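You operate a simulated robot arm through the tools that you are given. There is no shell and no other tool.

You run a simulated robot arm. Do the job below in one go: nothing can be reset, and whatever is moved stays where it is left.

## Task
Put things in order on the top of the steel bench. At the end: the blue locating pin stands where the yellow round tin stood; the blue bore gauge (marked "GO") is on the brown small box (marked "PLUGS"); the yellow round tin from the top of the steel bench is on the brown carton (marked "FILTERS"); the silver breather from the top of the steel bench stands where the blue locating pin stood; whatever was shut is shut again. Leave all else as you found it, and nothing knocked over.

It is judged by the outcome, as a careful person would: the job done as asked, and still so three seconds after it is handed in. It fails if anything else is knocked over, pushed out of place, dropped, spilled or broken.

## Robot
A 6-joint arm with a two-finger parallel gripper, fixed in place. Base frame: the origin is at the foot of the arm, x ahead of it, y to its left, z up; the work surface is at about z = 0. Units: mm, degrees, N and s.
With the tool pointing down near the work surface it reaches from about 120 to 500 mm from the base axis. Its first joint turns from -72.0 to 72.0 degrees. Payload 0.65 kg.
The TCP is the grasp point between the finger pads, 25 mm short of the fingertips. In the tool frame z runs along the fingers and y along their closing line. The gripper opens to 76 mm. The fingers are 18 mm wide and 10 mm thick; the gripper's body (36 by 78 mm) begins 45 mm behind the TCP.
Orientation is told as [roll, pitch, yaw] about the base's x, y, z axes, in that order, counted from this pose: with the fingers straight down and closing along the base's y, the tool's x points along the base's -x, its y along +y and its z along -z.

## Interface
- The arm moves only by the tool servo_tool. Its argument "commands" is a list of rows, each an object (a shift or turn left out is 0, a gripper value left out holds the last) with "dp": the shift along the tool's x, y, z in mm, a list of three; "dr": the turn, a rotation vector about the tool's x, y, z in degrees, a list of three. In form: [{"dp": [tx, ty, tz], "dr": [rx, ry, rz]}, ...]. A call has 1 to 20 rows; each row shifts and turns the commanded pose from where the row before left it, along the tool's axes as they then stand. "fingers" is the closure, from 0 (fully open) to 1 (shut), set as the call begins (left out, the last holds). A row lasts 0.2 s, in which the tool goes at most 50 mm and 8.6 degrees; a call with a longer step from one row to the next is refused whole, and so is a gripper value outside its range. A pose out of reach is approached as far as the arm can. The call stops where the force on the tool passes 40 N (or 10 N more than at its start, if that is more) or the arm is blocked; 0.2 s more then pass. The fingers move at their own pace (about 108 mm/s each) and stop on an object; they squeeze with about 35 N. The grip force told is the motor's: it shows also when the fingers shut on nothing. Time passes only in rows, and 0.2 s behind the last, so rows that do not move let the fingers close. It gives the time, the measured TCP pose, the force on the tool (base axes), the opening and the grip force at its end, in the units of the frame above (readings bear some noise), with the torque about the TCP (base axes, N m) and any sound that the robot's microphone picked up.
- Cameras (640 x 400 px; columns grow to the right, rows downward): "scene" is fixed at [52.7, 269.9, 412.7]; the picture's right is [-0.78, -0.63, 0.00], its down [-0.36, 0.45, -0.81] and it looks along [0.51, -0.63, -0.58] (base axes); focal length 214 px, centre (320, 200). "wrist" rides on the gripper at [58, 11, -81] in the tool frame; the picture's right is [-0.18, 0.98, 0.00], its down [-0.75, -0.14, -0.64] and it looks along [-0.63, -0.12, 0.77] (tool axes); focal length 243 px, centre (320, 200). There is no depth. A picture from a camera that has moved, and an enlarged one, comes with that camera's place and axes in the base frame and with its lens. The place of the scene camera against the robot may be out by one fixed shift of up to 12 mm in any direction.
- capture(camera): a new picture of that camera. The clock stands still meanwhile.
- enlarge(camera, box): a new picture of the part [left, top, right, bottom] of that camera's present view, enlarged. The clock stands still meanwhile.
- hand_in(): hands the job in; it is judged then, once.

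Places have to be worked out from the pictures, the camera data and where the tool is seen. Open the gripper and draw the arm clear of the work before you hand the job in, unless the task says otherwise.

The tools are called after "Request:" as name(argument=value, ...) on one line, values as JSON. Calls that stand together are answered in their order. servo_tool: Moves the arm, as the interface text tells. Its arguments: {"type":"object","properties":{"commands":{"type":"array","items":{"type":"object","properties":{"dp":{"type":"array","items":{"type":"number"}},"dr":{"type":"array","items":{"type":"number"}}}}},"fingers":{"type":"number"}},"required":["commands"]} The other tools are called the same way: capture (camera) takes a picture; enlarge (camera, box) takes an enlarged picture of a part of a camera's view; hand_in () hands the job in.

At the start:

```text
clock: 0.0
tcp_pos: [205.7, -81.0, 302.4]
tcp_rot: [0.0, 0.0, -0.1]
wrist_force: [0.2, 0.1, 0.4]
torque: [-0.02, -0.03, -0.02]
opening: 76.0
gripper_force: 0.0
```

scene: 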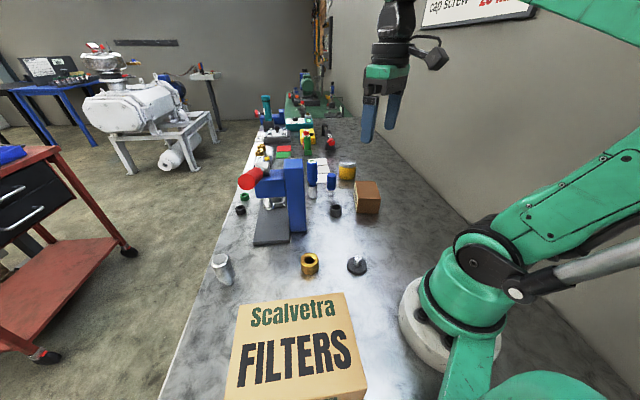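
wrist: 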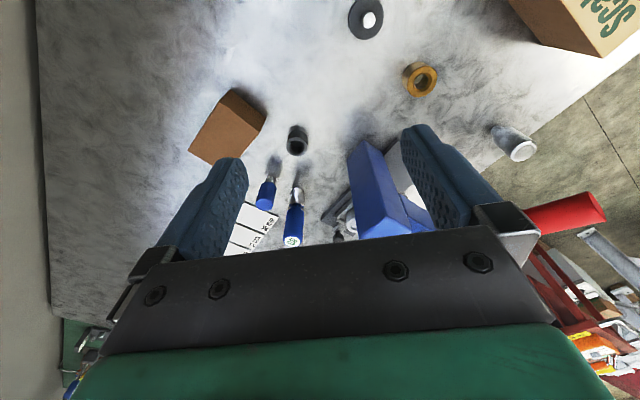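

The pictures show a bench with a carton "FILTERS", a brown box, blue pins/gauges, a yellow tin and several other items. I'll look closer at the crowded area before moving.

Request:
enlarge(camera="scene", box=[220, 110, 400, 222])

Request:
enlarge(camera="scene", box=[200, 180, 400, 305])

Request:
enlarge(camera="wrist", box=[170, 0, 550, 250])

```text
3.56 times, centred on (310, 166) of scene
camera zoom: at [52.7, 269.9, 412.7], right [-0.78, -0.63, 0.0], down [-0.36, 0.45, -0.81], along [0.51, -0.63, -0.58], focal length 763 px, centre (356, 321)
```

zoom: 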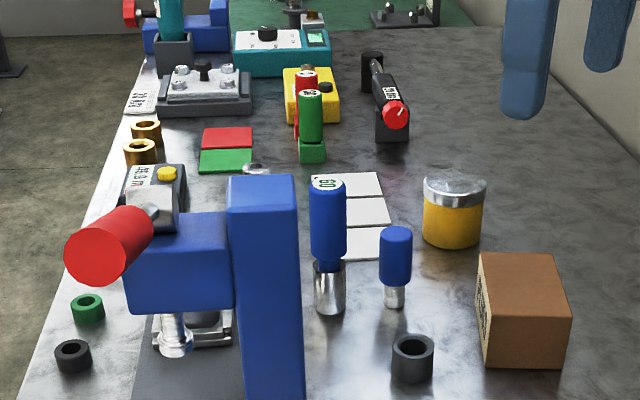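

```text
3.20 times, centred on (300, 242) of scene
camera zoom: at [52.7, 269.9, 412.7], right [-0.78, -0.63, 0.0], down [-0.36, 0.45, -0.81], along [0.51, -0.63, -0.58], focal length 686 px, centre (384, 64)
```

zoom: 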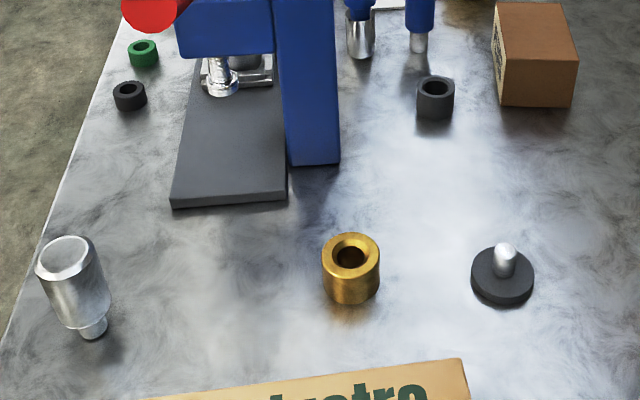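

```text
1.60 times, centred on (360, 125) of wrist
camera zoom: at [147.5, -70.7, 380.5], right [0.18, 0.98, 0.0], down [0.75, -0.14, 0.64], along [0.63, -0.12, -0.77], focal length 388 px, centre (256, 320)
```

zoom: 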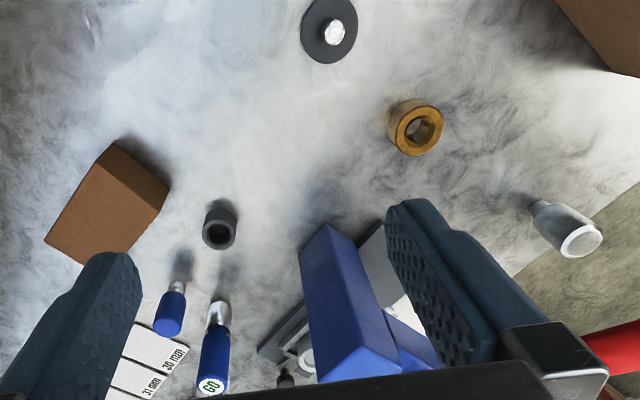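

The scene picture puts the tin at about (420, -360), the GO gauge at (430, -170), the pin at (395, -210) and the breather at (370, 185). I'll turn the tool toward the tin so the wrist camera can see that corner of the bench.

Request:
servo_tool(commands=[{"dr": [0, 0, 8]}, {"dr": [0, 0, 8]}, {"dr": [0, 0, 8]}, {"dr": [0, 0, 8]}, {"dr": [0, 0, 8]}], fingers=0)

Request:
capture(camera="wrist")

Request:
capture(camera="scene")

```text
clock: 1.2
tcp_pos: [205.4, -80.4, 300.6]
tcp_rot: [0.0, 0.0, -40.2]
wrist_force: [-0.1, 0.4, 0.8]
torque: [-0.03, 0.02, 0.01]
opening: 76.2
gripper_force: 0.0
```

```text
taken
camera wrist: at [167.9, -35.4, 380.5], right [0.77, 0.63, 0.0], down [0.48, -0.59, 0.64], along [0.41, -0.5, -0.77], focal length 243 px, centre (320, 200)
```

wrist: 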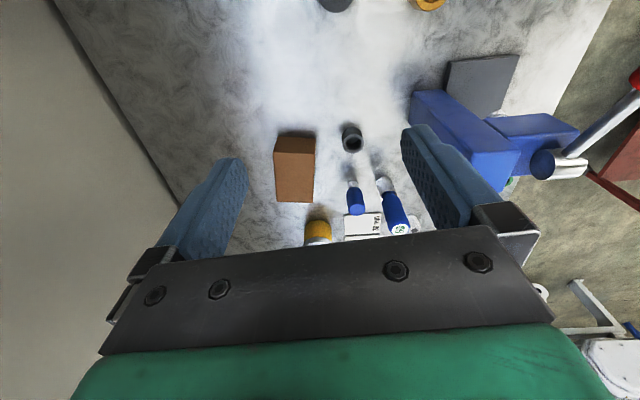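

```text
taken
```

scene: 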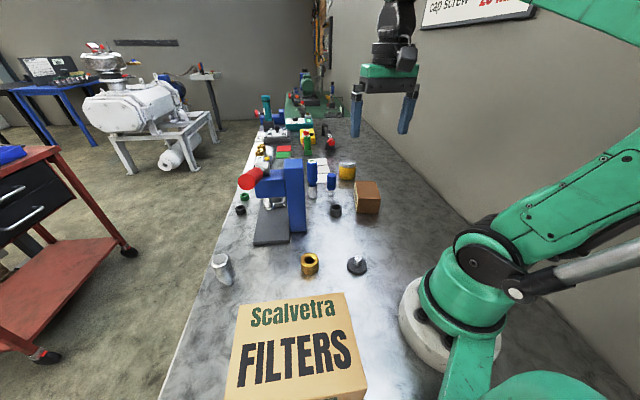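

The tin now shows at roughly (414, -336), about 530 mm from the base axis. I'll move the tool nearer, still well above everything, to locate the tin, pin, gauge and box precisely.

Request:
servo_tool(commands=[{"dp": [-37.5, -7.7, 10]}, {"dp": [-37.5, -7.7, 10]}, {"dp": [-37.5, -7.7, 10]}, {"dp": [-37.5, -7.7, 10]}])

Request:
capture(camera="wrist")

```text
clock: 2.2
tcp_pos: [301.3, -200.9, 261.2]
tcp_rot: [0.0, 0.1, -39.9]
wrist_force: [0.5, 0.1, -0.4]
torque: [0.02, 0.0, -0.01]
opening: 76.1
gripper_force: 0.1
```

```text
taken
camera wrist: at [262.2, -155.3, 341.2], right [0.77, 0.64, 0.0], down [0.49, -0.59, 0.64], along [0.41, -0.5, -0.77], focal length 243 px, centre (320, 200)
```

wrist: 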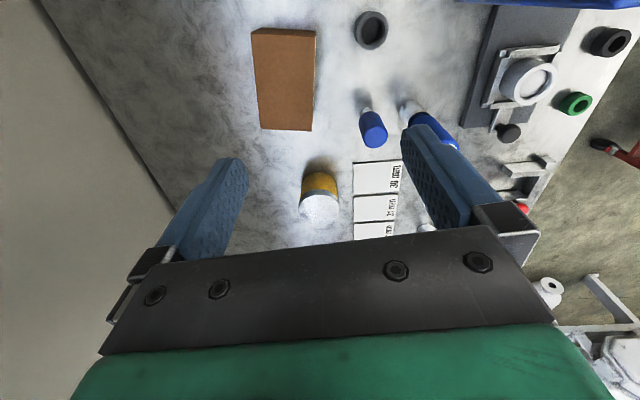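

Request:
enlarge(camera="wrist", box=[240, 0, 480, 240])

Request:
enlarge(camera="scene", box=[290, 140, 400, 225])

```text
1.67 times, centred on (360, 120) of wrist
camera zoom: at [262.2, -155.3, 341.2], right [0.77, 0.64, 0.0], down [0.49, -0.59, 0.64], along [0.41, -0.5, -0.77], focal length 404 px, centre (253, 333)
```

zoom: 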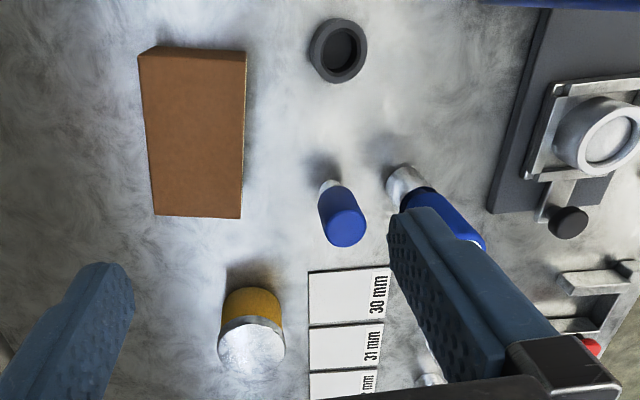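

```text
4.71 times, centred on (345, 182) of scene
camera zoom: at [52.7, 269.9, 412.7], right [-0.78, -0.63, 0.0], down [-0.36, 0.45, -0.81], along [0.51, -0.63, -0.58], focal length 1009 px, centre (202, 282)
```

zoom: 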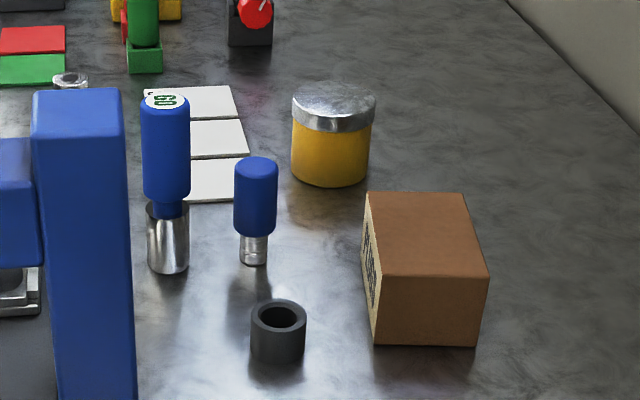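

The tin is at about (418, -343), roughly 60 mm across and 68 mm tall, and the PLUGS box is about 63x90x52 mm centred near (281, -242). Before grasping anything I'll swing over to measure the FILTERS carton.

Request:
servo_tool(commands=[{"dp": [34.4, 14.8, -6.7]}, {"dp": [34.4, 14.8, -6.7]}, {"dp": [34.4, 14.8, -6.7]}, {"dp": [34.4, 14.8, -6.7]}, {"dp": [34.4, 14.8, -6.7]}, {"dp": [34.4, 14.8, -6.7]}, {"dr": [0, 0, -8]}, {"dr": [0, 0, -8]}, {"dr": [0, 0, -8]}, {"dr": [0, 0, -8]}, {"dr": [0, 0, -8]}, {"dr": [0, 0, -8]}, {"dr": [0, 0, -8]}, {"dr": [0, 0, -8]}, {"dr": [0, 0, -8]}, {"dr": [0, 0, -8]}])

Request:
capture(camera="wrist")

Request:
capture(camera="scene")

```text
clock: 5.6
tcp_pos: [200.8, -0.0, 301.7]
tcp_rot: [0.0, 0.0, 40.2]
wrist_force: [0.3, -0.1, 0.2]
torque: [0.03, 0.01, -0.01]
opening: 76.0
gripper_force: 0.1
```

```text
taken
camera wrist: at [148.9, -30.1, 381.0], right [-0.49, 0.87, 0.0], down [0.67, 0.38, 0.64], along [0.56, 0.32, -0.77], focal length 243 px, centre (320, 200)
```

wrist: 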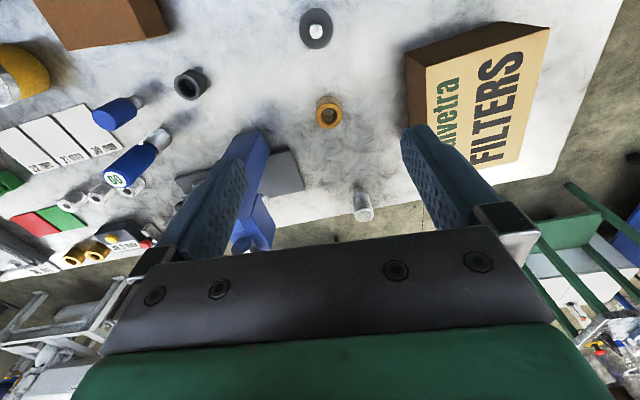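

```text
taken
```

scene: 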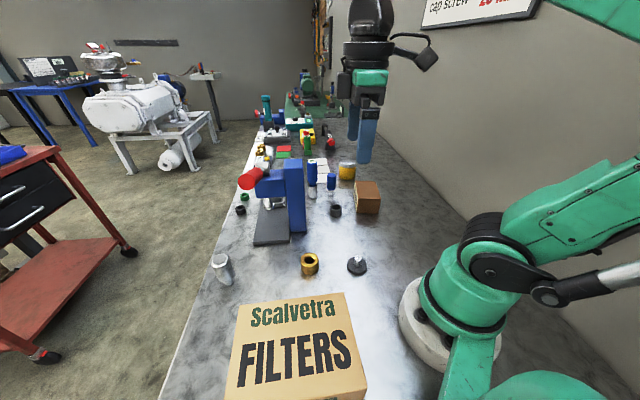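

The carton's top is at about z = 92, centred near (153, 191), about 110 x 155 mm, so it is big enough for the tin. I'll turn back toward the tin, move to above and short of it at z≈230, then tilt the tool outward to gain reach.

Request:
servo_tool(commands=[{"dr": [0, 0, 7.96]}, {"dr": [0, 0, 7.96]}, {"dr": [0, 0, 7.96]}, {"dr": [0, 0, 7.96]}, {"dr": [0, 0, 7.96]}, {"dr": [0, 0, 7.96]}, {"dr": [0, 0, 7.96]}, {"dr": [0, 0, 7.96]}, {"dr": [0, 0, 7.96]}, {"dr": [0, 0, 7.96]}, {"dp": [-34.4, -15.9, 9]}, {"dp": [-34.4, -15.9, 9]}, {"dp": [-34.4, -15.9, 9]}, {"dp": [-34.4, -15.9, 9]}, {"dp": [-34.4, -15.9, 9]}, {"dp": [-34.4, -15.9, 9]}, {"dp": [-34.4, -15.9, 9]}, {"dp": [-34.4, -15.9, 9]}])

Request:
servo_tool(commands=[{"dr": [0, -8.33, 0]}, {"dr": [0, -8.33, 0]}, {"dr": [0, -8.34, 0]}])

Request:
capture(camera="wrist")

Request:
capture(camera="scene")

```text
clock: 9.4
tcp_pos: [333.3, -272.2, 227.9]
tcp_rot: [0.0, 0.0, -39.6]
wrist_force: [-0.3, 0.4, -0.3]
torque: [-0.01, -0.01, -0.03]
opening: 76.0
gripper_force: 0.0
```

```text
clock: 10.2
tcp_pos: [331.2, -273.5, 229.6]
tcp_rot: [-0.1, -25.1, -39.5]
wrist_force: [0.1, 0.5, -0.1]
torque: [0.03, -0.01, -0.01]
opening: 75.9
gripper_force: 0.1
```

```text
taken
camera wrist: at [271.3, -210.7, 276.2], right [0.75, 0.65, 0.08], down [0.22, -0.37, 0.9], along [0.62, -0.66, -0.42], focal length 243 px, centre (320, 200)
```

wrist: 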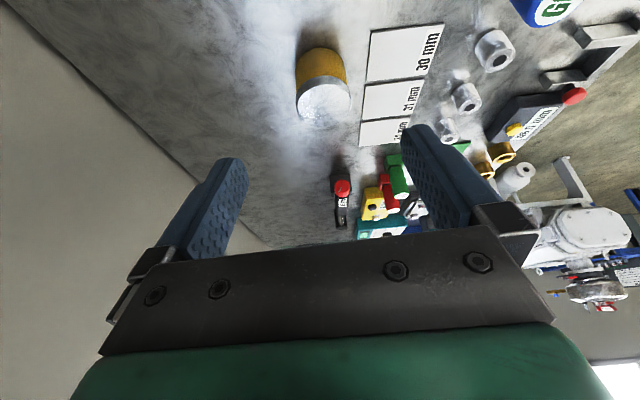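

```text
taken
```

scene: 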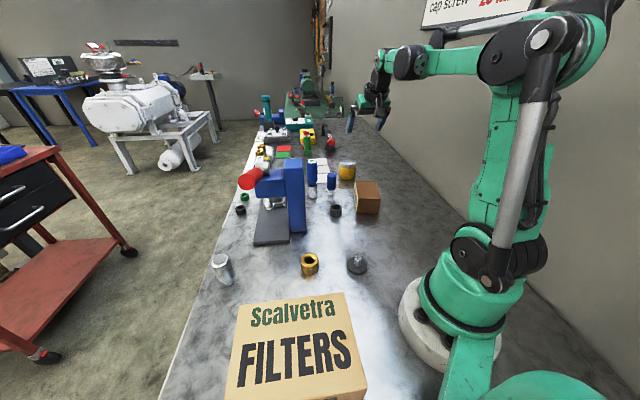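

The tool is tilted and the tin is clearly in view, so I'll enlarge to measure it.

Request:
enlarge(camera="wrist", box=[250, 20, 410, 145])

```text
3.20 times, centred on (330, 82) of wrist
camera zoom: at [271.3, -210.7, 276.2], right [0.75, 0.65, 0.08], down [0.22, -0.37, 0.9], along [0.62, -0.66, -0.42], focal length 776 px, centre (288, 576)
```

zoom: 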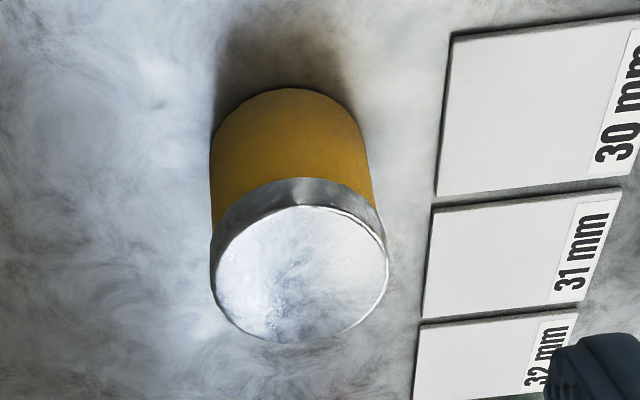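

The tin sits at about (418, -346) with its top at z≈65. I'll extend to directly above it at z≈150 with the 25° tilt and check that the arm reaches there.

Request:
servo_tool(commands=[{"dp": [-17.1, -0.2, 30.1]}, {"dp": [-17.1, -0.2, 30.1]}, {"dp": [-17.1, -0.2, 30.1]}, {"dp": [-17.1, -0.1, 30.1]}, {}])

Request:
capture(camera="wrist")

Request:
enlarge(camera="scene", box=[290, 80, 420, 225])

```text
clock: 11.4
tcp_pos: [419.1, -346.0, 148.5]
tcp_rot: [0.0, -25.0, -39.6]
wrist_force: [-0.1, -0.7, 0.0]
torque: [0.0, -0.01, 0.0]
opening: 76.0
gripper_force: 0.1
```

```text
taken
camera wrist: at [358.2, -283.3, 195.4], right [0.75, 0.65, 0.08], down [0.23, -0.37, 0.9], along [0.62, -0.66, -0.43], focal length 243 px, centre (320, 200)
```

wrist: 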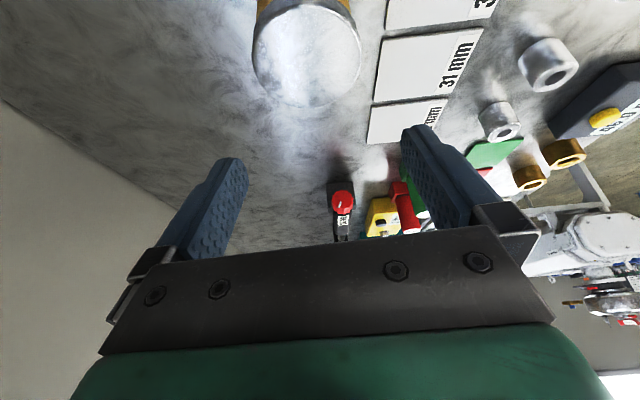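

```text
2.76 times, centred on (355, 152) of scene
camera zoom: at [52.7, 269.9, 412.7], right [-0.78, -0.63, 0.0], down [-0.36, 0.45, -0.81], along [0.51, -0.63, -0.58], focal length 592 px, centre (223, 331)
```

zoom: 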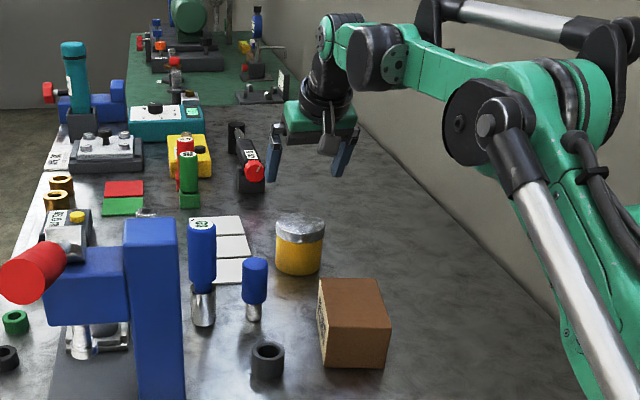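

The lid sits at (418, -347), nearly centred under the tool. I'll descend to just above the lid and check the finger alignment.

Request:
servo_tool(commands=[{"dp": [7.5, -0.5, 16.1]}, {"dp": [7.5, -0.5, 16.1]}, {"dp": [7.5, -0.3, 16.1]}, {}])

Request:
capture(camera="wrist")

Request:
enlarge(camera="scene", box=[300, 100, 400, 220])

```text
clock: 12.4
tcp_pos: [418.1, -347.3, 94.3]
tcp_rot: [0.1, -24.9, -39.6]
wrist_force: [0.6, -0.6, -0.3]
torque: [0.01, -0.01, 0.03]
opening: 75.9
gripper_force: 0.0
```

```text
taken
camera wrist: at [357.4, -284.1, 141.8], right [0.75, 0.65, 0.08], down [0.23, -0.37, 0.9], along [0.62, -0.66, -0.43], focal length 243 px, centre (320, 200)
```

wrist: 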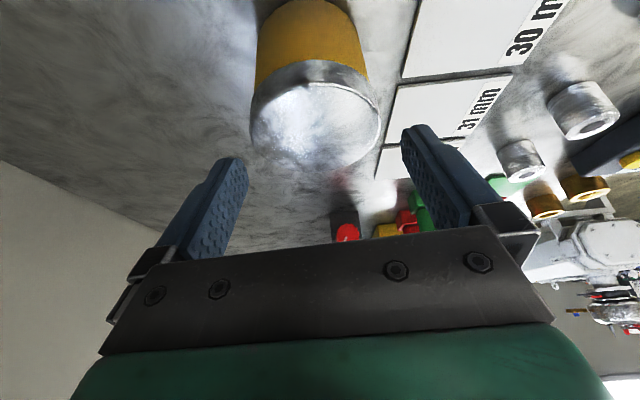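

```text
3.33 times, centred on (350, 160) of scene
camera zoom: at [52.7, 269.9, 412.7], right [-0.78, -0.63, 0.0], down [-0.36, 0.45, -0.81], along [0.51, -0.63, -0.58], focal length 715 px, centre (220, 333)
```

zoom: 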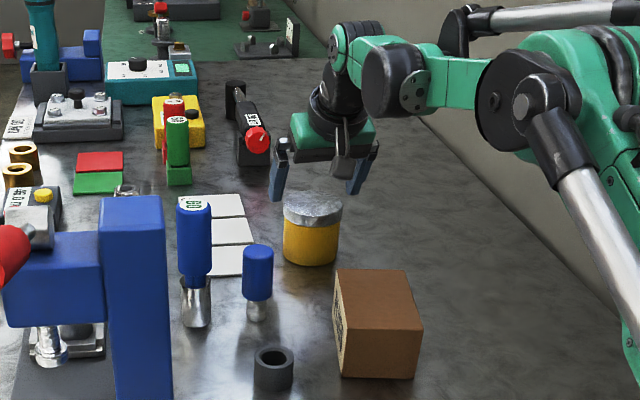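

The lid is centred between the fingers within about a millimetre. I'll descend to z≈40 with the fingers open.

Request:
servo_tool(commands=[{"dp": [5.7, 0, 12.2]}, {"dp": [5.7, 0, 12.2]}, {"dp": [5.7, 0, 12.2]}, {"dp": [5.7, 0, 12.2]}, {}])

Request:
capture(camera="wrist")

Request:
enlarge(camera="scene", box=[300, 100, 400, 220])

```text
clock: 13.6
tcp_pos: [418.6, -347.4, 44.2]
tcp_rot: [0.0, -25.0, -39.6]
wrist_force: [-0.5, -0.3, 0.6]
torque: [0.0, 0.0, -0.03]
opening: 75.7
gripper_force: 0.1
```

```text
taken
camera wrist: at [357.6, -284.9, 89.3], right [0.75, 0.65, 0.08], down [0.23, -0.37, 0.9], along [0.62, -0.66, -0.43], focal length 243 px, centre (320, 200)
```

wrist: 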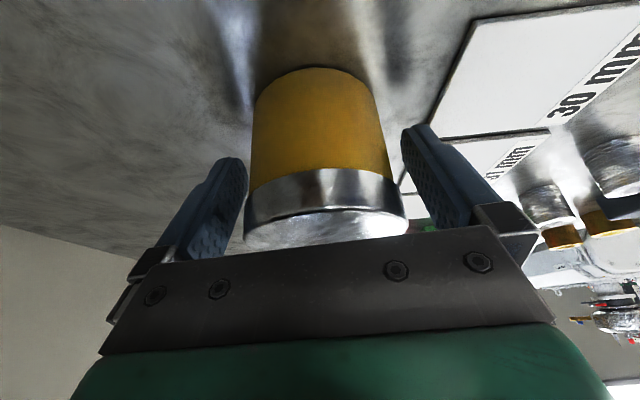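

```text
3.33 times, centred on (350, 160) of scene
camera zoom: at [52.7, 269.9, 412.7], right [-0.78, -0.63, 0.0], down [-0.36, 0.45, -0.81], along [0.51, -0.63, -0.58], focal length 715 px, centre (220, 333)
```

zoom: 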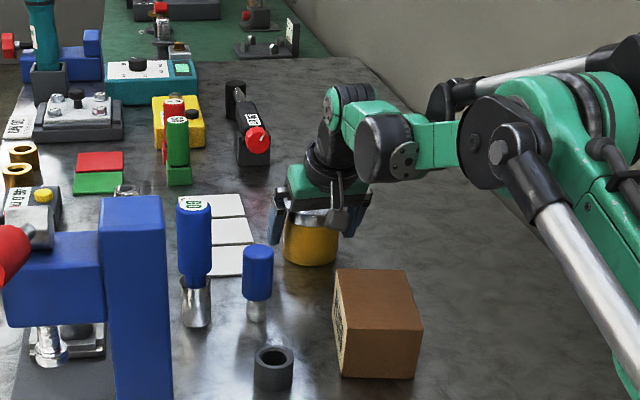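

The fingers straddle the tin at z≈44 without contact. I'll close the grip.

Request:
servo_tool(commands=[{}, {}, {}, {}], fingers=1)

Request:
capture(camera="wrist")

```text
clock: 14.6
tcp_pos: [418.9, -348.0, 42.1]
tcp_rot: [0.0, -25.0, -39.6]
wrist_force: [0.3, 0.0, -0.2]
torque: [-0.01, 0.0, -0.03]
opening: 63.2
gripper_force: 34.3
```

```text
taken
camera wrist: at [357.7, -284.9, 89.4], right [0.75, 0.65, 0.08], down [0.23, -0.37, 0.9], along [0.62, -0.66, -0.43], focal length 243 px, centre (320, 200)
```

wrist: 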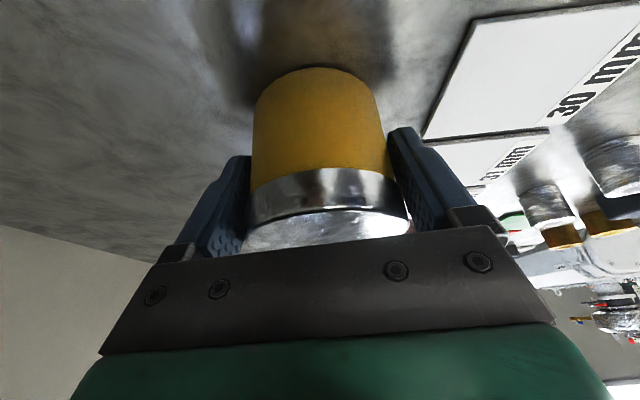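

The grip holds the tin at 63 mm opening. I'll lift it 30 mm first and check the load.

Request:
servo_tool(commands=[{"dp": [-4.2, 0, -9.06]}, {"dp": [-4.2, 0, -9.06]}, {"dp": [-4.2, 0, -9.06]}, {}])

Request:
capture(camera="wrist")

```text
clock: 15.6
tcp_pos: [417.8, -347.2, 73.5]
tcp_rot: [0.0, -25.0, -39.6]
wrist_force: [-0.4, -0.1, -2.0]
torque: [0.01, 0.01, 0.01]
opening: 63.3
gripper_force: 35.0
```

```text
taken
camera wrist: at [357.5, -284.3, 120.5], right [0.75, 0.65, 0.08], down [0.23, -0.37, 0.9], along [0.62, -0.66, -0.43], focal length 243 px, centre (320, 200)
```

wrist: 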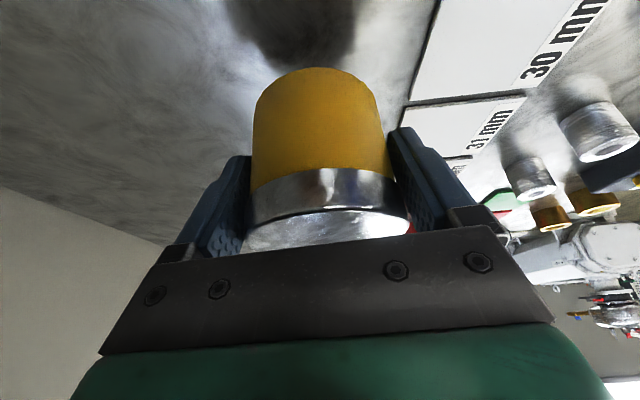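

The tin is held firmly with about a 2 N load. I'll lift higher, then draw it radially inward to about 300 mm radius at z≈280, clear of the press and gauge.

Request:
servo_tool(commands=[{"dp": [-8.87, 0, -19.03]}, {"dp": [-8.87, 0, -19.03]}, {"dp": [-8.87, 0, -19.03]}, {"dp": [-8.87, 0, -19.03]}, {"dp": [-8.87, 0, -19.03]}, {"dp": [-8.87, 0, -19.03]}, {"dp": [23.0, 0, -21.7]}, {"dp": [23.0, 0, -21.7]}, {"dp": [23.0, 0, -21.7]}, {"dp": [23.0, 0, -21.7]}, {"dp": [23.0, 0, -21.7]}, {"dp": [23.0, 0, -21.7]}, {"dp": [23.0, 0, -21.7]}, {"dp": [23.0, 0, -21.7]}])

Request:
capture(camera="scene")

```text
clock: 18.6
tcp_pos: [230.6, -193.8, 278.4]
tcp_rot: [0.0, -25.1, -39.6]
wrist_force: [1.0, -0.1, -1.2]
torque: [0.01, 0.01, 0.02]
opening: 62.9
gripper_force: 34.8
```

```text
taken
```

scene: 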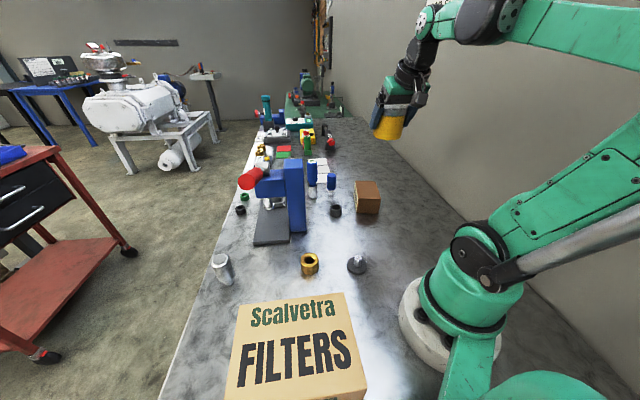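

I'll now swing the tin around the base axis to the carton's bearing (about +51°), keeping the tilt and height.

Request:
servo_tool(commands=[{"dp": [2.83, 43.3, -1.32], "dr": [-3.49, 0, -7.49]}, {"dp": [2.83, 43.3, -1.32], "dr": [-3.49, 0, -7.49]}, {"dp": [2.83, 43.3, -1.32], "dr": [-3.49, 0, -7.49]}, {"dp": [2.83, 43.3, -1.32], "dr": [-3.49, 0, -7.49]}, {"dp": [2.83, 43.3, -1.32], "dr": [-3.49, 0, -7.49]}, {"dp": [2.83, 43.3, -1.32], "dr": [-3.49, 0, -7.49]}, {"dp": [2.83, 43.3, -1.32], "dr": [-3.49, 0, -7.49]}, {"dp": [2.83, 43.3, -1.32], "dr": [-3.49, 0, -7.49]}, {"dp": [2.83, 43.3, -1.32], "dr": [-3.49, 0, -7.49]}, {"dp": [2.83, 43.3, -1.32], "dr": [-3.49, 0, -7.49]}, {"dp": [2.83, 43.3, -1.32], "dr": [-3.49, 0, -7.49]}, {}])

Request:
capture(camera="scene")

Request:
capture(camera="wrist")

```text
clock: 21.2
tcp_pos: [186.0, 233.8, 276.2]
tcp_rot: [-0.1, -25.1, 51.4]
wrist_force: [-0.2, 0.7, -1.6]
torque: [0.01, 0.01, 0.0]
opening: 63.2
gripper_force: 34.7
```

```text
taken
```

scene: 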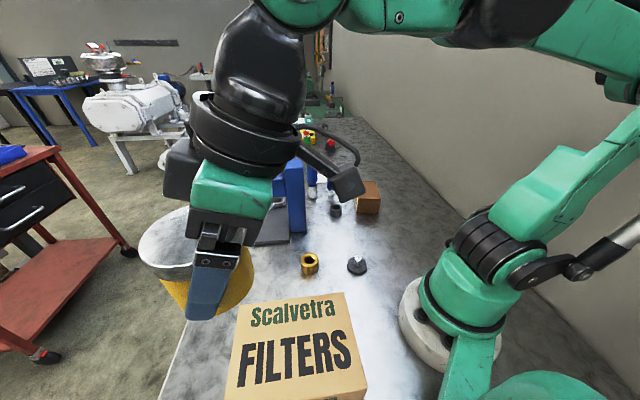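

```text
taken
camera wrist: at [123.3, 171.9, 324.5], right [-0.66, 0.74, 0.08], down [0.37, 0.23, 0.9], along [0.65, 0.63, -0.43], focal length 243 px, centre (320, 200)
```

wrist: 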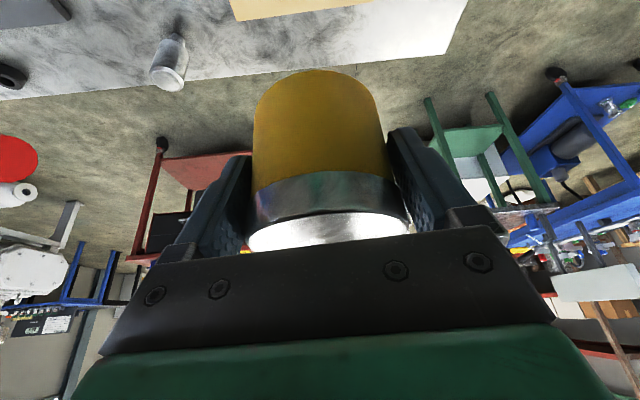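

The carton's corners in this view agree with a centre at about (153, 192). I'll pull in to that radius and come down to about 10 mm above the carton top.

Request:
servo_tool(commands=[{"dp": [24, 0, -11.2]}, {"dp": [24, 0, -11.2]}, {"dp": [9.0, 0, 19.3]}, {"dp": [9.0, 0, 19.3]}, {"dp": [9.0, 0, 19.3]}, {"dp": [9.0, 0, 19.3]}, {"dp": [9.0, 0, 19.3]}, {"dp": [9.0, 0, 19.3]}, {}])

Request:
capture(camera="scene")

Request:
capture(camera="wrist")

```text
clock: 23.2
tcp_pos: [155.1, 193.0, 148.0]
tcp_rot: [-0.1, -25.0, 51.4]
wrist_force: [-0.3, 0.4, -0.4]
torque: [0.01, 0.0, -0.01]
opening: 63.0
gripper_force: 35.1
```

```text
taken
```

scene: 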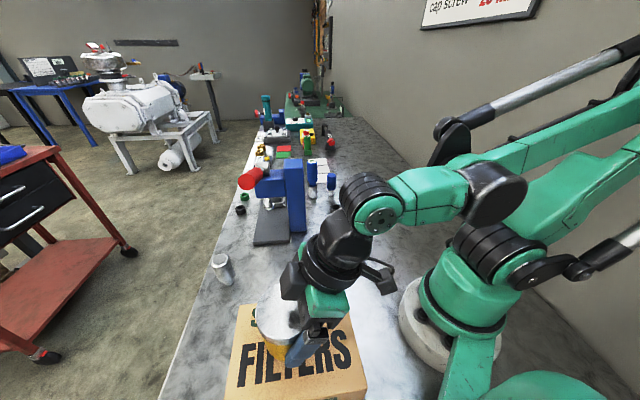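

```text
taken
camera wrist: at [91.4, 130.7, 196.4], right [-0.66, 0.74, 0.08], down [0.37, 0.23, 0.9], along [0.65, 0.63, -0.43], focal length 243 px, centre (320, 200)
```

wrist: 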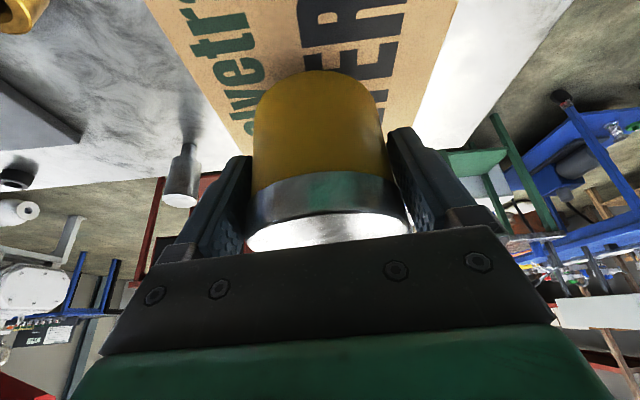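

The tin is centred over the carton with roughly 10 mm to spare. I'll lower it in small steps, watching the force.

Request:
servo_tool(commands=[{"dp": [1.27, 0, 2.72]}, {"dp": [1.27, 0, 2.72]}, {"dp": [0.85, 0, 1.81]}, {}])

Request:
enlarge(camera="scene", box=[220, 280, 380, 400])

Request:
capture(camera="wrist")

```text
clock: 24.2
tcp_pos: [156.3, 192.2, 141.1]
tcp_rot: [-0.1, -25.0, 51.4]
wrist_force: [-0.4, 0.0, -0.7]
torque: [0.02, 0.01, 0.0]
opening: 63.0
gripper_force: 34.7
```

```text
3.33 times, centred on (300, 340) of scene
camera zoom: at [52.7, 269.9, 412.7], right [-0.78, -0.63, 0.0], down [-0.36, 0.45, -0.81], along [0.51, -0.63, -0.58], focal length 715 px, centre (387, -267)
```

zoom: 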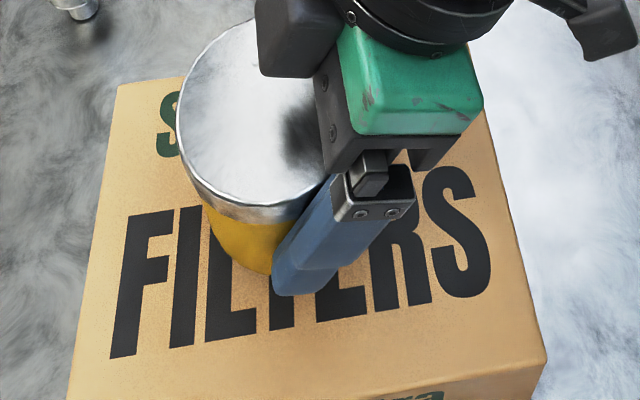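

```text
taken
camera wrist: at [92.3, 129.8, 189.0], right [-0.66, 0.74, 0.08], down [0.37, 0.23, 0.9], along [0.65, 0.63, -0.43], focal length 243 px, centre (320, 200)
```

wrist: 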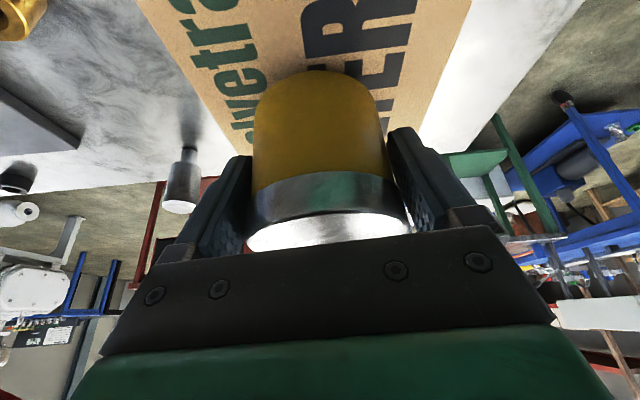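

No contact yet at z≈141. I'll lower in 1.5 mm steps.

Request:
servo_tool(commands=[{"dp": [0.63, 0, 1.36]}, {"dp": [0.63, 0, 1.36]}, {"dp": [0.63, 0, 1.36]}, {}])

```text
clock: 25.2
tcp_pos: [156.1, 192.8, 136.4]
tcp_rot: [-0.1, -24.9, 51.5]
wrist_force: [-0.9, -0.4, -1.3]
torque: [0.0, 0.0, -0.04]
opening: 63.0
gripper_force: 35.3
```

Still hanging free at z≈136; I'll continue the small steps.

Request:
servo_tool(commands=[{"dp": [0.63, 0, 1.36]}, {}])

Request:
servo_tool(commands=[{"dp": [0.63, 0, 1.36]}, {}])

```text
clock: 25.8
tcp_pos: [155.8, 192.0, 135.6]
tcp_rot: [-0.2, -25.0, 51.4]
wrist_force: [-0.5, 0.7, -1.7]
torque: [0.0, -0.01, -0.01]
opening: 63.2
gripper_force: 34.2
```

```text
clock: 26.4
tcp_pos: [156.0, 193.8, 134.6]
tcp_rot: [-0.1, -25.0, 51.5]
wrist_force: [0.3, 0.4, -1.7]
torque: [-0.05, 0.01, 0.01]
opening: 63.3
gripper_force: 35.3
```

Request:
servo_tool(commands=[{"dp": [0.63, 0, 1.36]}, {}])

Request:
servo_tool(commands=[{"dp": [0.63, 0, 1.36]}, {}])

Request:
capture(camera="wrist")

```text
clock: 27.0
tcp_pos: [156.0, 192.2, 132.0]
tcp_rot: [-0.2, -25.0, 51.3]
wrist_force: [0.2, 0.2, -1.3]
torque: [-0.01, 0.01, -0.01]
opening: 63.2
gripper_force: 34.8
```

```text
clock: 27.6
tcp_pos: [156.4, 191.7, 131.4]
tcp_rot: [0.0, -25.2, 51.4]
wrist_force: [-4.6, 0.0, 27.0]
torque: [0.27, -0.22, 0.02]
opening: 63.2
gripper_force: 34.9
```

```text
taken
camera wrist: at [92.8, 129.9, 178.3], right [-0.66, 0.74, 0.08], down [0.36, 0.23, 0.9], along [0.65, 0.63, -0.42], focal length 243 px, centre (320, 200)
```

wrist: 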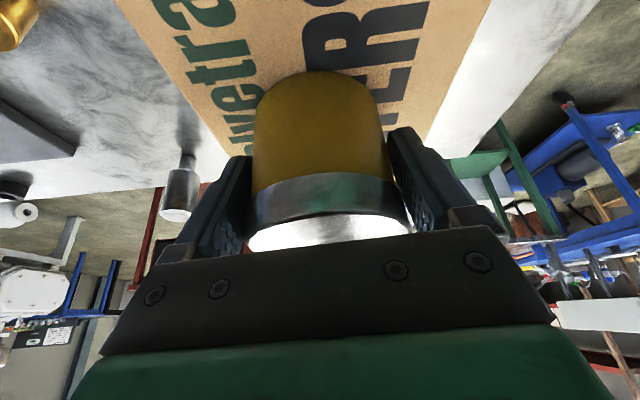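

Contact reads 27 N, so the tin is resting on the carton. I'll ease back about 1 mm and then open the fingers.

Request:
servo_tool(commands=[{"dp": [-0.42, 0, -0.9]}, {}])

Request:
servo_tool(commands=[{}, {}, {}], fingers=0)

Request:
capture(camera="wrist")

```text
clock: 28.2
tcp_pos: [156.6, 191.5, 131.1]
tcp_rot: [-0.2, -24.9, 51.3]
wrist_force: [1.5, 1.8, 3.7]
torque: [0.2, -0.17, -0.03]
opening: 63.1
gripper_force: 34.9
```

```text
clock: 29.0
tcp_pos: [155.1, 190.8, 131.6]
tcp_rot: [-0.2, -25.1, 51.4]
wrist_force: [0.3, 1.0, -0.7]
torque: [-0.01, -0.01, 0.0]
opening: 76.2
gripper_force: 0.1
```

```text
taken
camera wrist: at [92.4, 129.4, 178.9], right [-0.66, 0.74, 0.08], down [0.37, 0.23, 0.9], along [0.65, 0.63, -0.43], focal length 243 px, centre (320, 200)
```

wrist: 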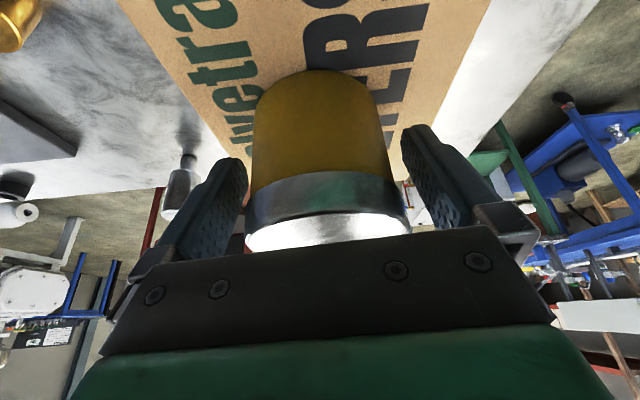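

The tin is released and upright on the carton. I'll lift straight up and then level the tool.

Request:
servo_tool(commands=[{"dp": [-4.2, 0, -9.06]}, {"dp": [-4.2, 0, -9.06]}, {"dp": [-8.45, 0, -18.1]}, {"dp": [-8.45, 0, -18.1]}, {"dp": [-8.45, 0, -18.1]}, {"dp": [-8.45, 0, -18.1]}, {"dp": [-8.45, 0, -18.1]}, {"dp": [-8.45, 0, -18.1]}, {"dp": [-8.45, 0, -18.1]}, {"dr": [0, 8.34, 0]}, {"dr": [0, 8.33, 0]}, {"dr": [0, 8.33, 0]}, {}])

Request:
capture(camera="scene")

Request:
capture(camera="wrist")

```text
clock: 31.8
tcp_pos: [155.6, 191.3, 292.1]
tcp_rot: [-0.1, 0.0, 51.2]
wrist_force: [-0.3, -0.6, -1.5]
torque: [0.01, -0.01, 0.0]
opening: 75.9
gripper_force: 0.1
```

```text
taken
```

scene: 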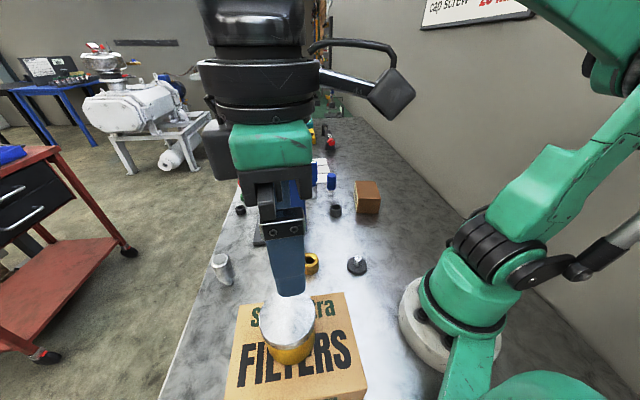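

```text
taken
camera wrist: at [110.2, 152.0, 371.9], right [-0.65, 0.76, 0.0], down [0.58, 0.5, 0.64], along [0.49, 0.42, -0.77], focal length 243 px, centre (320, 200)
```

wrist: 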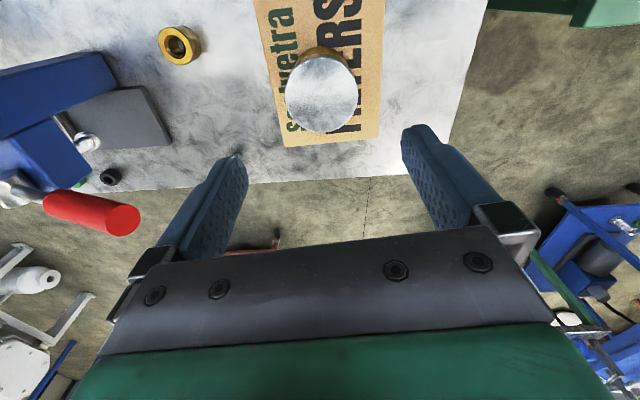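

The tin is placed well, standing at the middle of the carton. Next I'll look at the breather from closer so I can measure it, on the way back toward the pin.

Request:
servo_tool(commands=[{"dr": [0, 0, 7.1]}, {"dr": [0, 0, 7.1]}, {"dr": [0, 0, 7]}, {"dp": [-16.6, -40.9, 5]}, {"dp": [-16.6, -40.9, 5]}, {"dp": [-16.6, -40.9, 5]}, {}])

Request:
enlarge(camera="wrist", box=[240, 0, 440, 240])

Request:
capture(camera="wrist")

```text
clock: 33.4
tcp_pos: [259.6, 110.5, 277.4]
tcp_rot: [0.0, 0.0, 30.1]
wrist_force: [0.5, 0.5, 0.8]
torque: [-0.04, -0.01, 0.01]
opening: 76.0
gripper_force: 0.1
```

```text
1.67 times, centred on (340, 120) of wrist
camera zoom: at [202.8, 90.4, 356.8], right [-0.33, 0.94, 0.0], down [0.72, 0.26, 0.64], along [0.61, 0.21, -0.77], focal length 404 px, centre (287, 333)
```

zoom: 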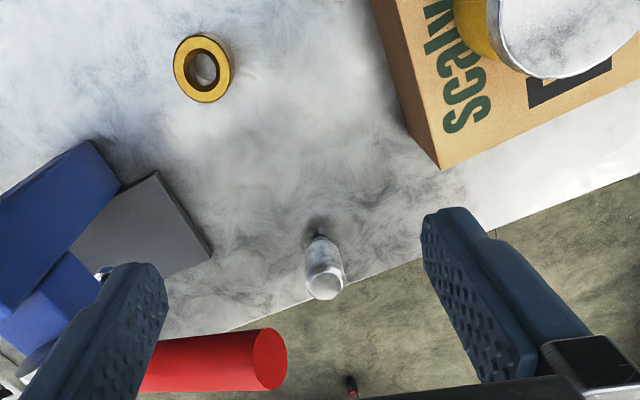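

```text
taken
camera wrist: at [202.8, 90.4, 356.8], right [-0.33, 0.94, 0.0], down [0.72, 0.26, 0.64], along [0.61, 0.21, -0.77], focal length 243 px, centre (320, 200)
```

wrist: 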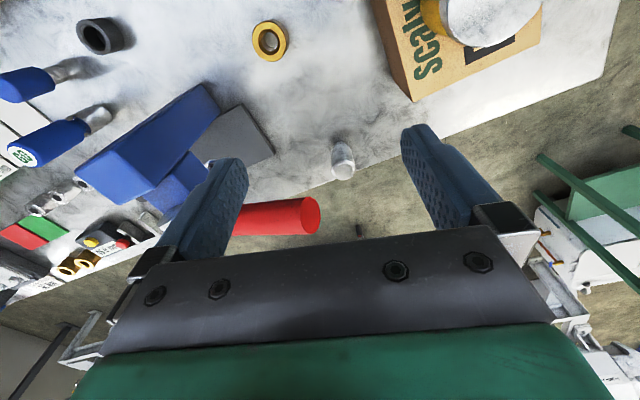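

The breather stands at about (361, 178), with its top at roughly z≈85. Now I'll go to the pin at about (387, -208), using a 25° tilt at yaw ≈35° so the gripper leans away from the nearby GO gauge.

Request:
servo_tool(commands=[{"dp": [11.8, -37.9, 2.5]}, {"dp": [11.8, -37.9, 2.5]}, {"dp": [11.8, -37.9, 2.5]}, {"dp": [11.8, -37.9, 2.5]}, {"dp": [11.8, -37.9, 2.5]}, {"dp": [11.8, -37.9, 2.5]}, {"dp": [11.8, -37.9, 2.5]}, {"dp": [11.8, -37.9, 2.5]}, {"dr": [0, 0, -5]}, {"dr": [0, -8.33, 0]}, {"dr": [0, -8.33, 0]}, {"dr": [0, -8.34, 0]}, {}])

Request:
capture(camera="wrist")

Request:
capture(camera="scene")

```text
clock: 36.2
tcp_pos: [331.2, -199.8, 256.1]
tcp_rot: [-0.1, -25.1, 35.2]
wrist_force: [-0.6, 0.5, -0.9]
torque: [0.0, -0.03, 0.03]
opening: 76.1
gripper_force: 0.1
```

```text
taken
camera wrist: at [252.9, -240.9, 303.1], right [-0.43, 0.9, 0.08], down [0.41, 0.12, 0.9], along [0.8, 0.42, -0.42], focal length 243 px, centre (320, 200)
```

wrist: 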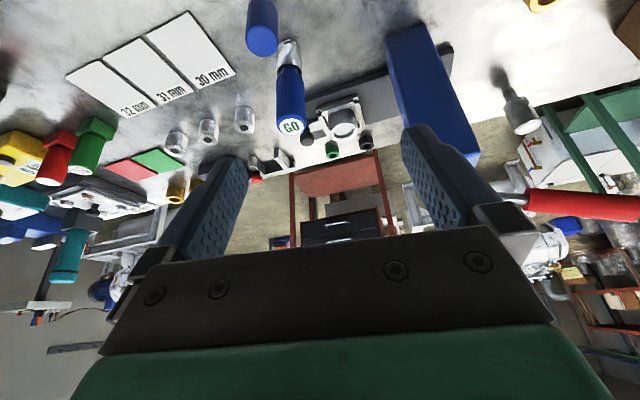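

```text
taken
```

scene: 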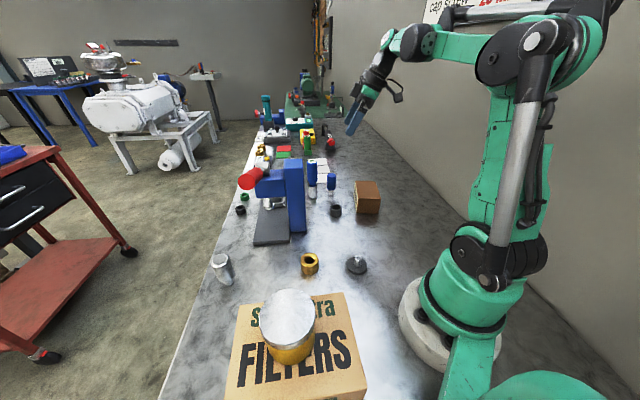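

GO gauge measures (427, -173) with height ≈133, and the pin is at about (386, -211). I'll move to above the pin at z≈145 for a closer look.

Request:
servo_tool(commands=[{"dp": [3.1, -10.2, 29.2]}, {"dp": [3.1, -10.2, 29.2]}, {"dp": [3.1, -10.2, 29.2]}, {"dp": [3.1, -10.2, 29.2]}, {}])

Request:
capture(camera="wrist")

Request:
enlarge(camera="scene", box=[290, 90, 420, 225])

```text
clock: 37.4
tcp_pos: [386.3, -209.3, 146.5]
tcp_rot: [-0.1, -25.1, 35.2]
wrist_force: [0.1, -0.5, -0.1]
torque: [0.02, 0.0, 0.04]
opening: 76.0
gripper_force: 0.0
```

```text
taken
camera wrist: at [307.8, -251.0, 193.6], right [-0.43, 0.9, 0.08], down [0.42, 0.12, 0.9], along [0.8, 0.42, -0.43], focal length 243 px, centre (320, 200)
```

wrist: 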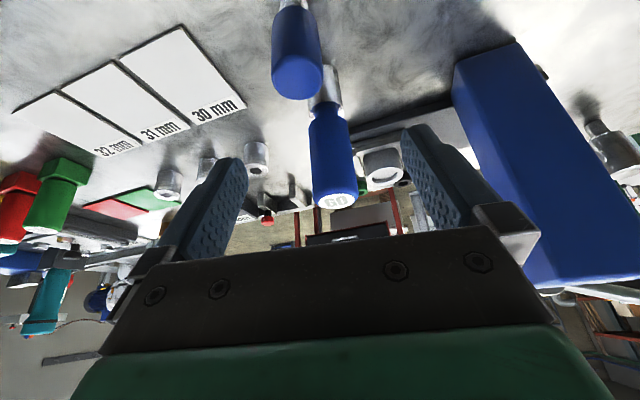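

```text
2.96 times, centred on (355, 158) of scene
camera zoom: at [52.7, 269.9, 412.7], right [-0.78, -0.63, 0.0], down [-0.36, 0.45, -0.81], along [0.51, -0.63, -0.58], focal length 636 px, centre (216, 326)
```

zoom: 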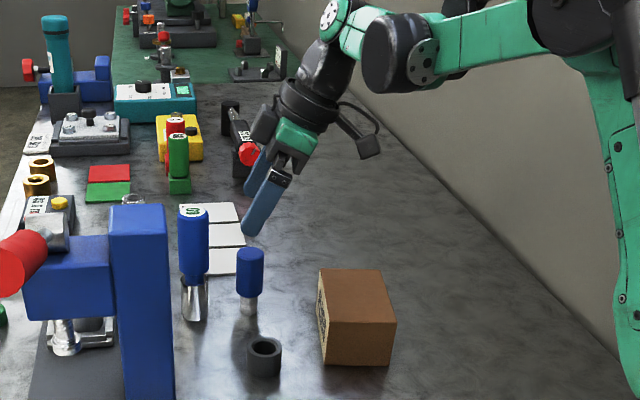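

The pin's top appears about 6 mm to one side of the tool. I'll correct laterally and descend to z≈115, still above the pin's top, then re-check.

Request:
servo_tool(commands=[{"dp": [7.95, -2.9, 13.4]}, {"dp": [7.95, -2.9, 13.4]}, {}])

Request:
enlarge(camera="wrist", box=[210, 0, 430, 230])

Request:
enlarge(camera="scene", box=[290, 120, 380, 220])

```text
clock: 38.2
tcp_pos: [386.0, -216.8, 116.0]
tcp_rot: [0.0, -25.1, 35.1]
wrist_force: [0.4, 0.4, 0.2]
torque: [-0.05, 0.0, -0.03]
opening: 76.4
gripper_force: 0.2
```

```text
1.74 times, centred on (320, 115) of wrist
camera zoom: at [308.0, -257.8, 162.8], right [-0.43, 0.9, 0.08], down [0.42, 0.12, 0.9], along [0.8, 0.42, -0.43], focal length 422 px, centre (320, 348)
```

zoom: 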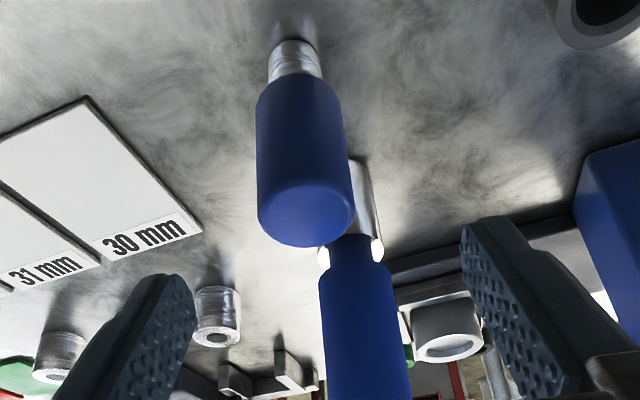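

```text
4.00 times, centred on (335, 170) of scene
camera zoom: at [52.7, 269.9, 412.7], right [-0.78, -0.63, 0.0], down [-0.36, 0.45, -0.81], along [0.51, -0.63, -0.58], focal length 858 px, centre (260, 320)
```

zoom: 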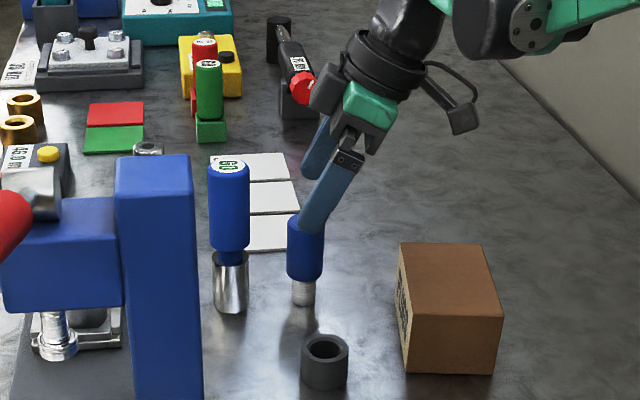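

Now the whole pin is visible: it stands at (389.8, -215.6), is ≈76 mm tall with the blue part from z≈20 up and ≈28 mm across. I'll descend to z≈50 with open fingers around it.

Request:
servo_tool(commands=[{"dp": [4.92, -0.24, 12.3]}, {"dp": [4.92, -0.24, 12.3]}, {"dp": [4.92, -0.24, 12.3]}, {"dp": [4.92, -0.24, 12.3]}, {"dp": [4.92, -0.24, 12.3]}, {}])

Request:
capture(camera="wrist")

Request:
enlarge(camera="scene", box=[290, 120, 380, 220])

```text
clock: 39.6
tcp_pos: [389.5, -215.1, 50.2]
tcp_rot: [-0.2, -25.0, 35.3]
wrist_force: [-0.3, 0.5, -0.6]
torque: [0.01, 0.01, 0.01]
opening: 76.3
gripper_force: 0.1
```

```text
taken
camera wrist: at [311.6, -257.5, 96.5], right [-0.43, 0.9, 0.08], down [0.42, 0.12, 0.9], along [0.8, 0.42, -0.43], focal length 243 px, centre (320, 200)
```

wrist: 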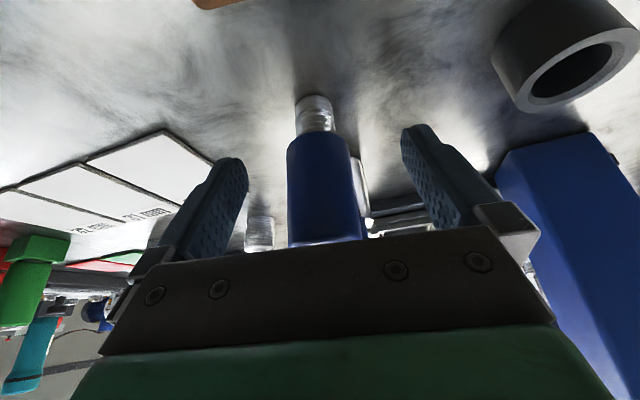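

```text
4.00 times, centred on (335, 170) of scene
camera zoom: at [52.7, 269.9, 412.7], right [-0.78, -0.63, 0.0], down [-0.36, 0.45, -0.81], along [0.51, -0.63, -0.58], focal length 858 px, centre (260, 320)
```

zoom: 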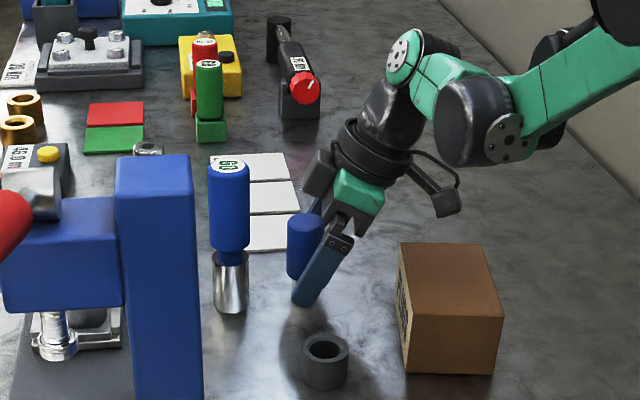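

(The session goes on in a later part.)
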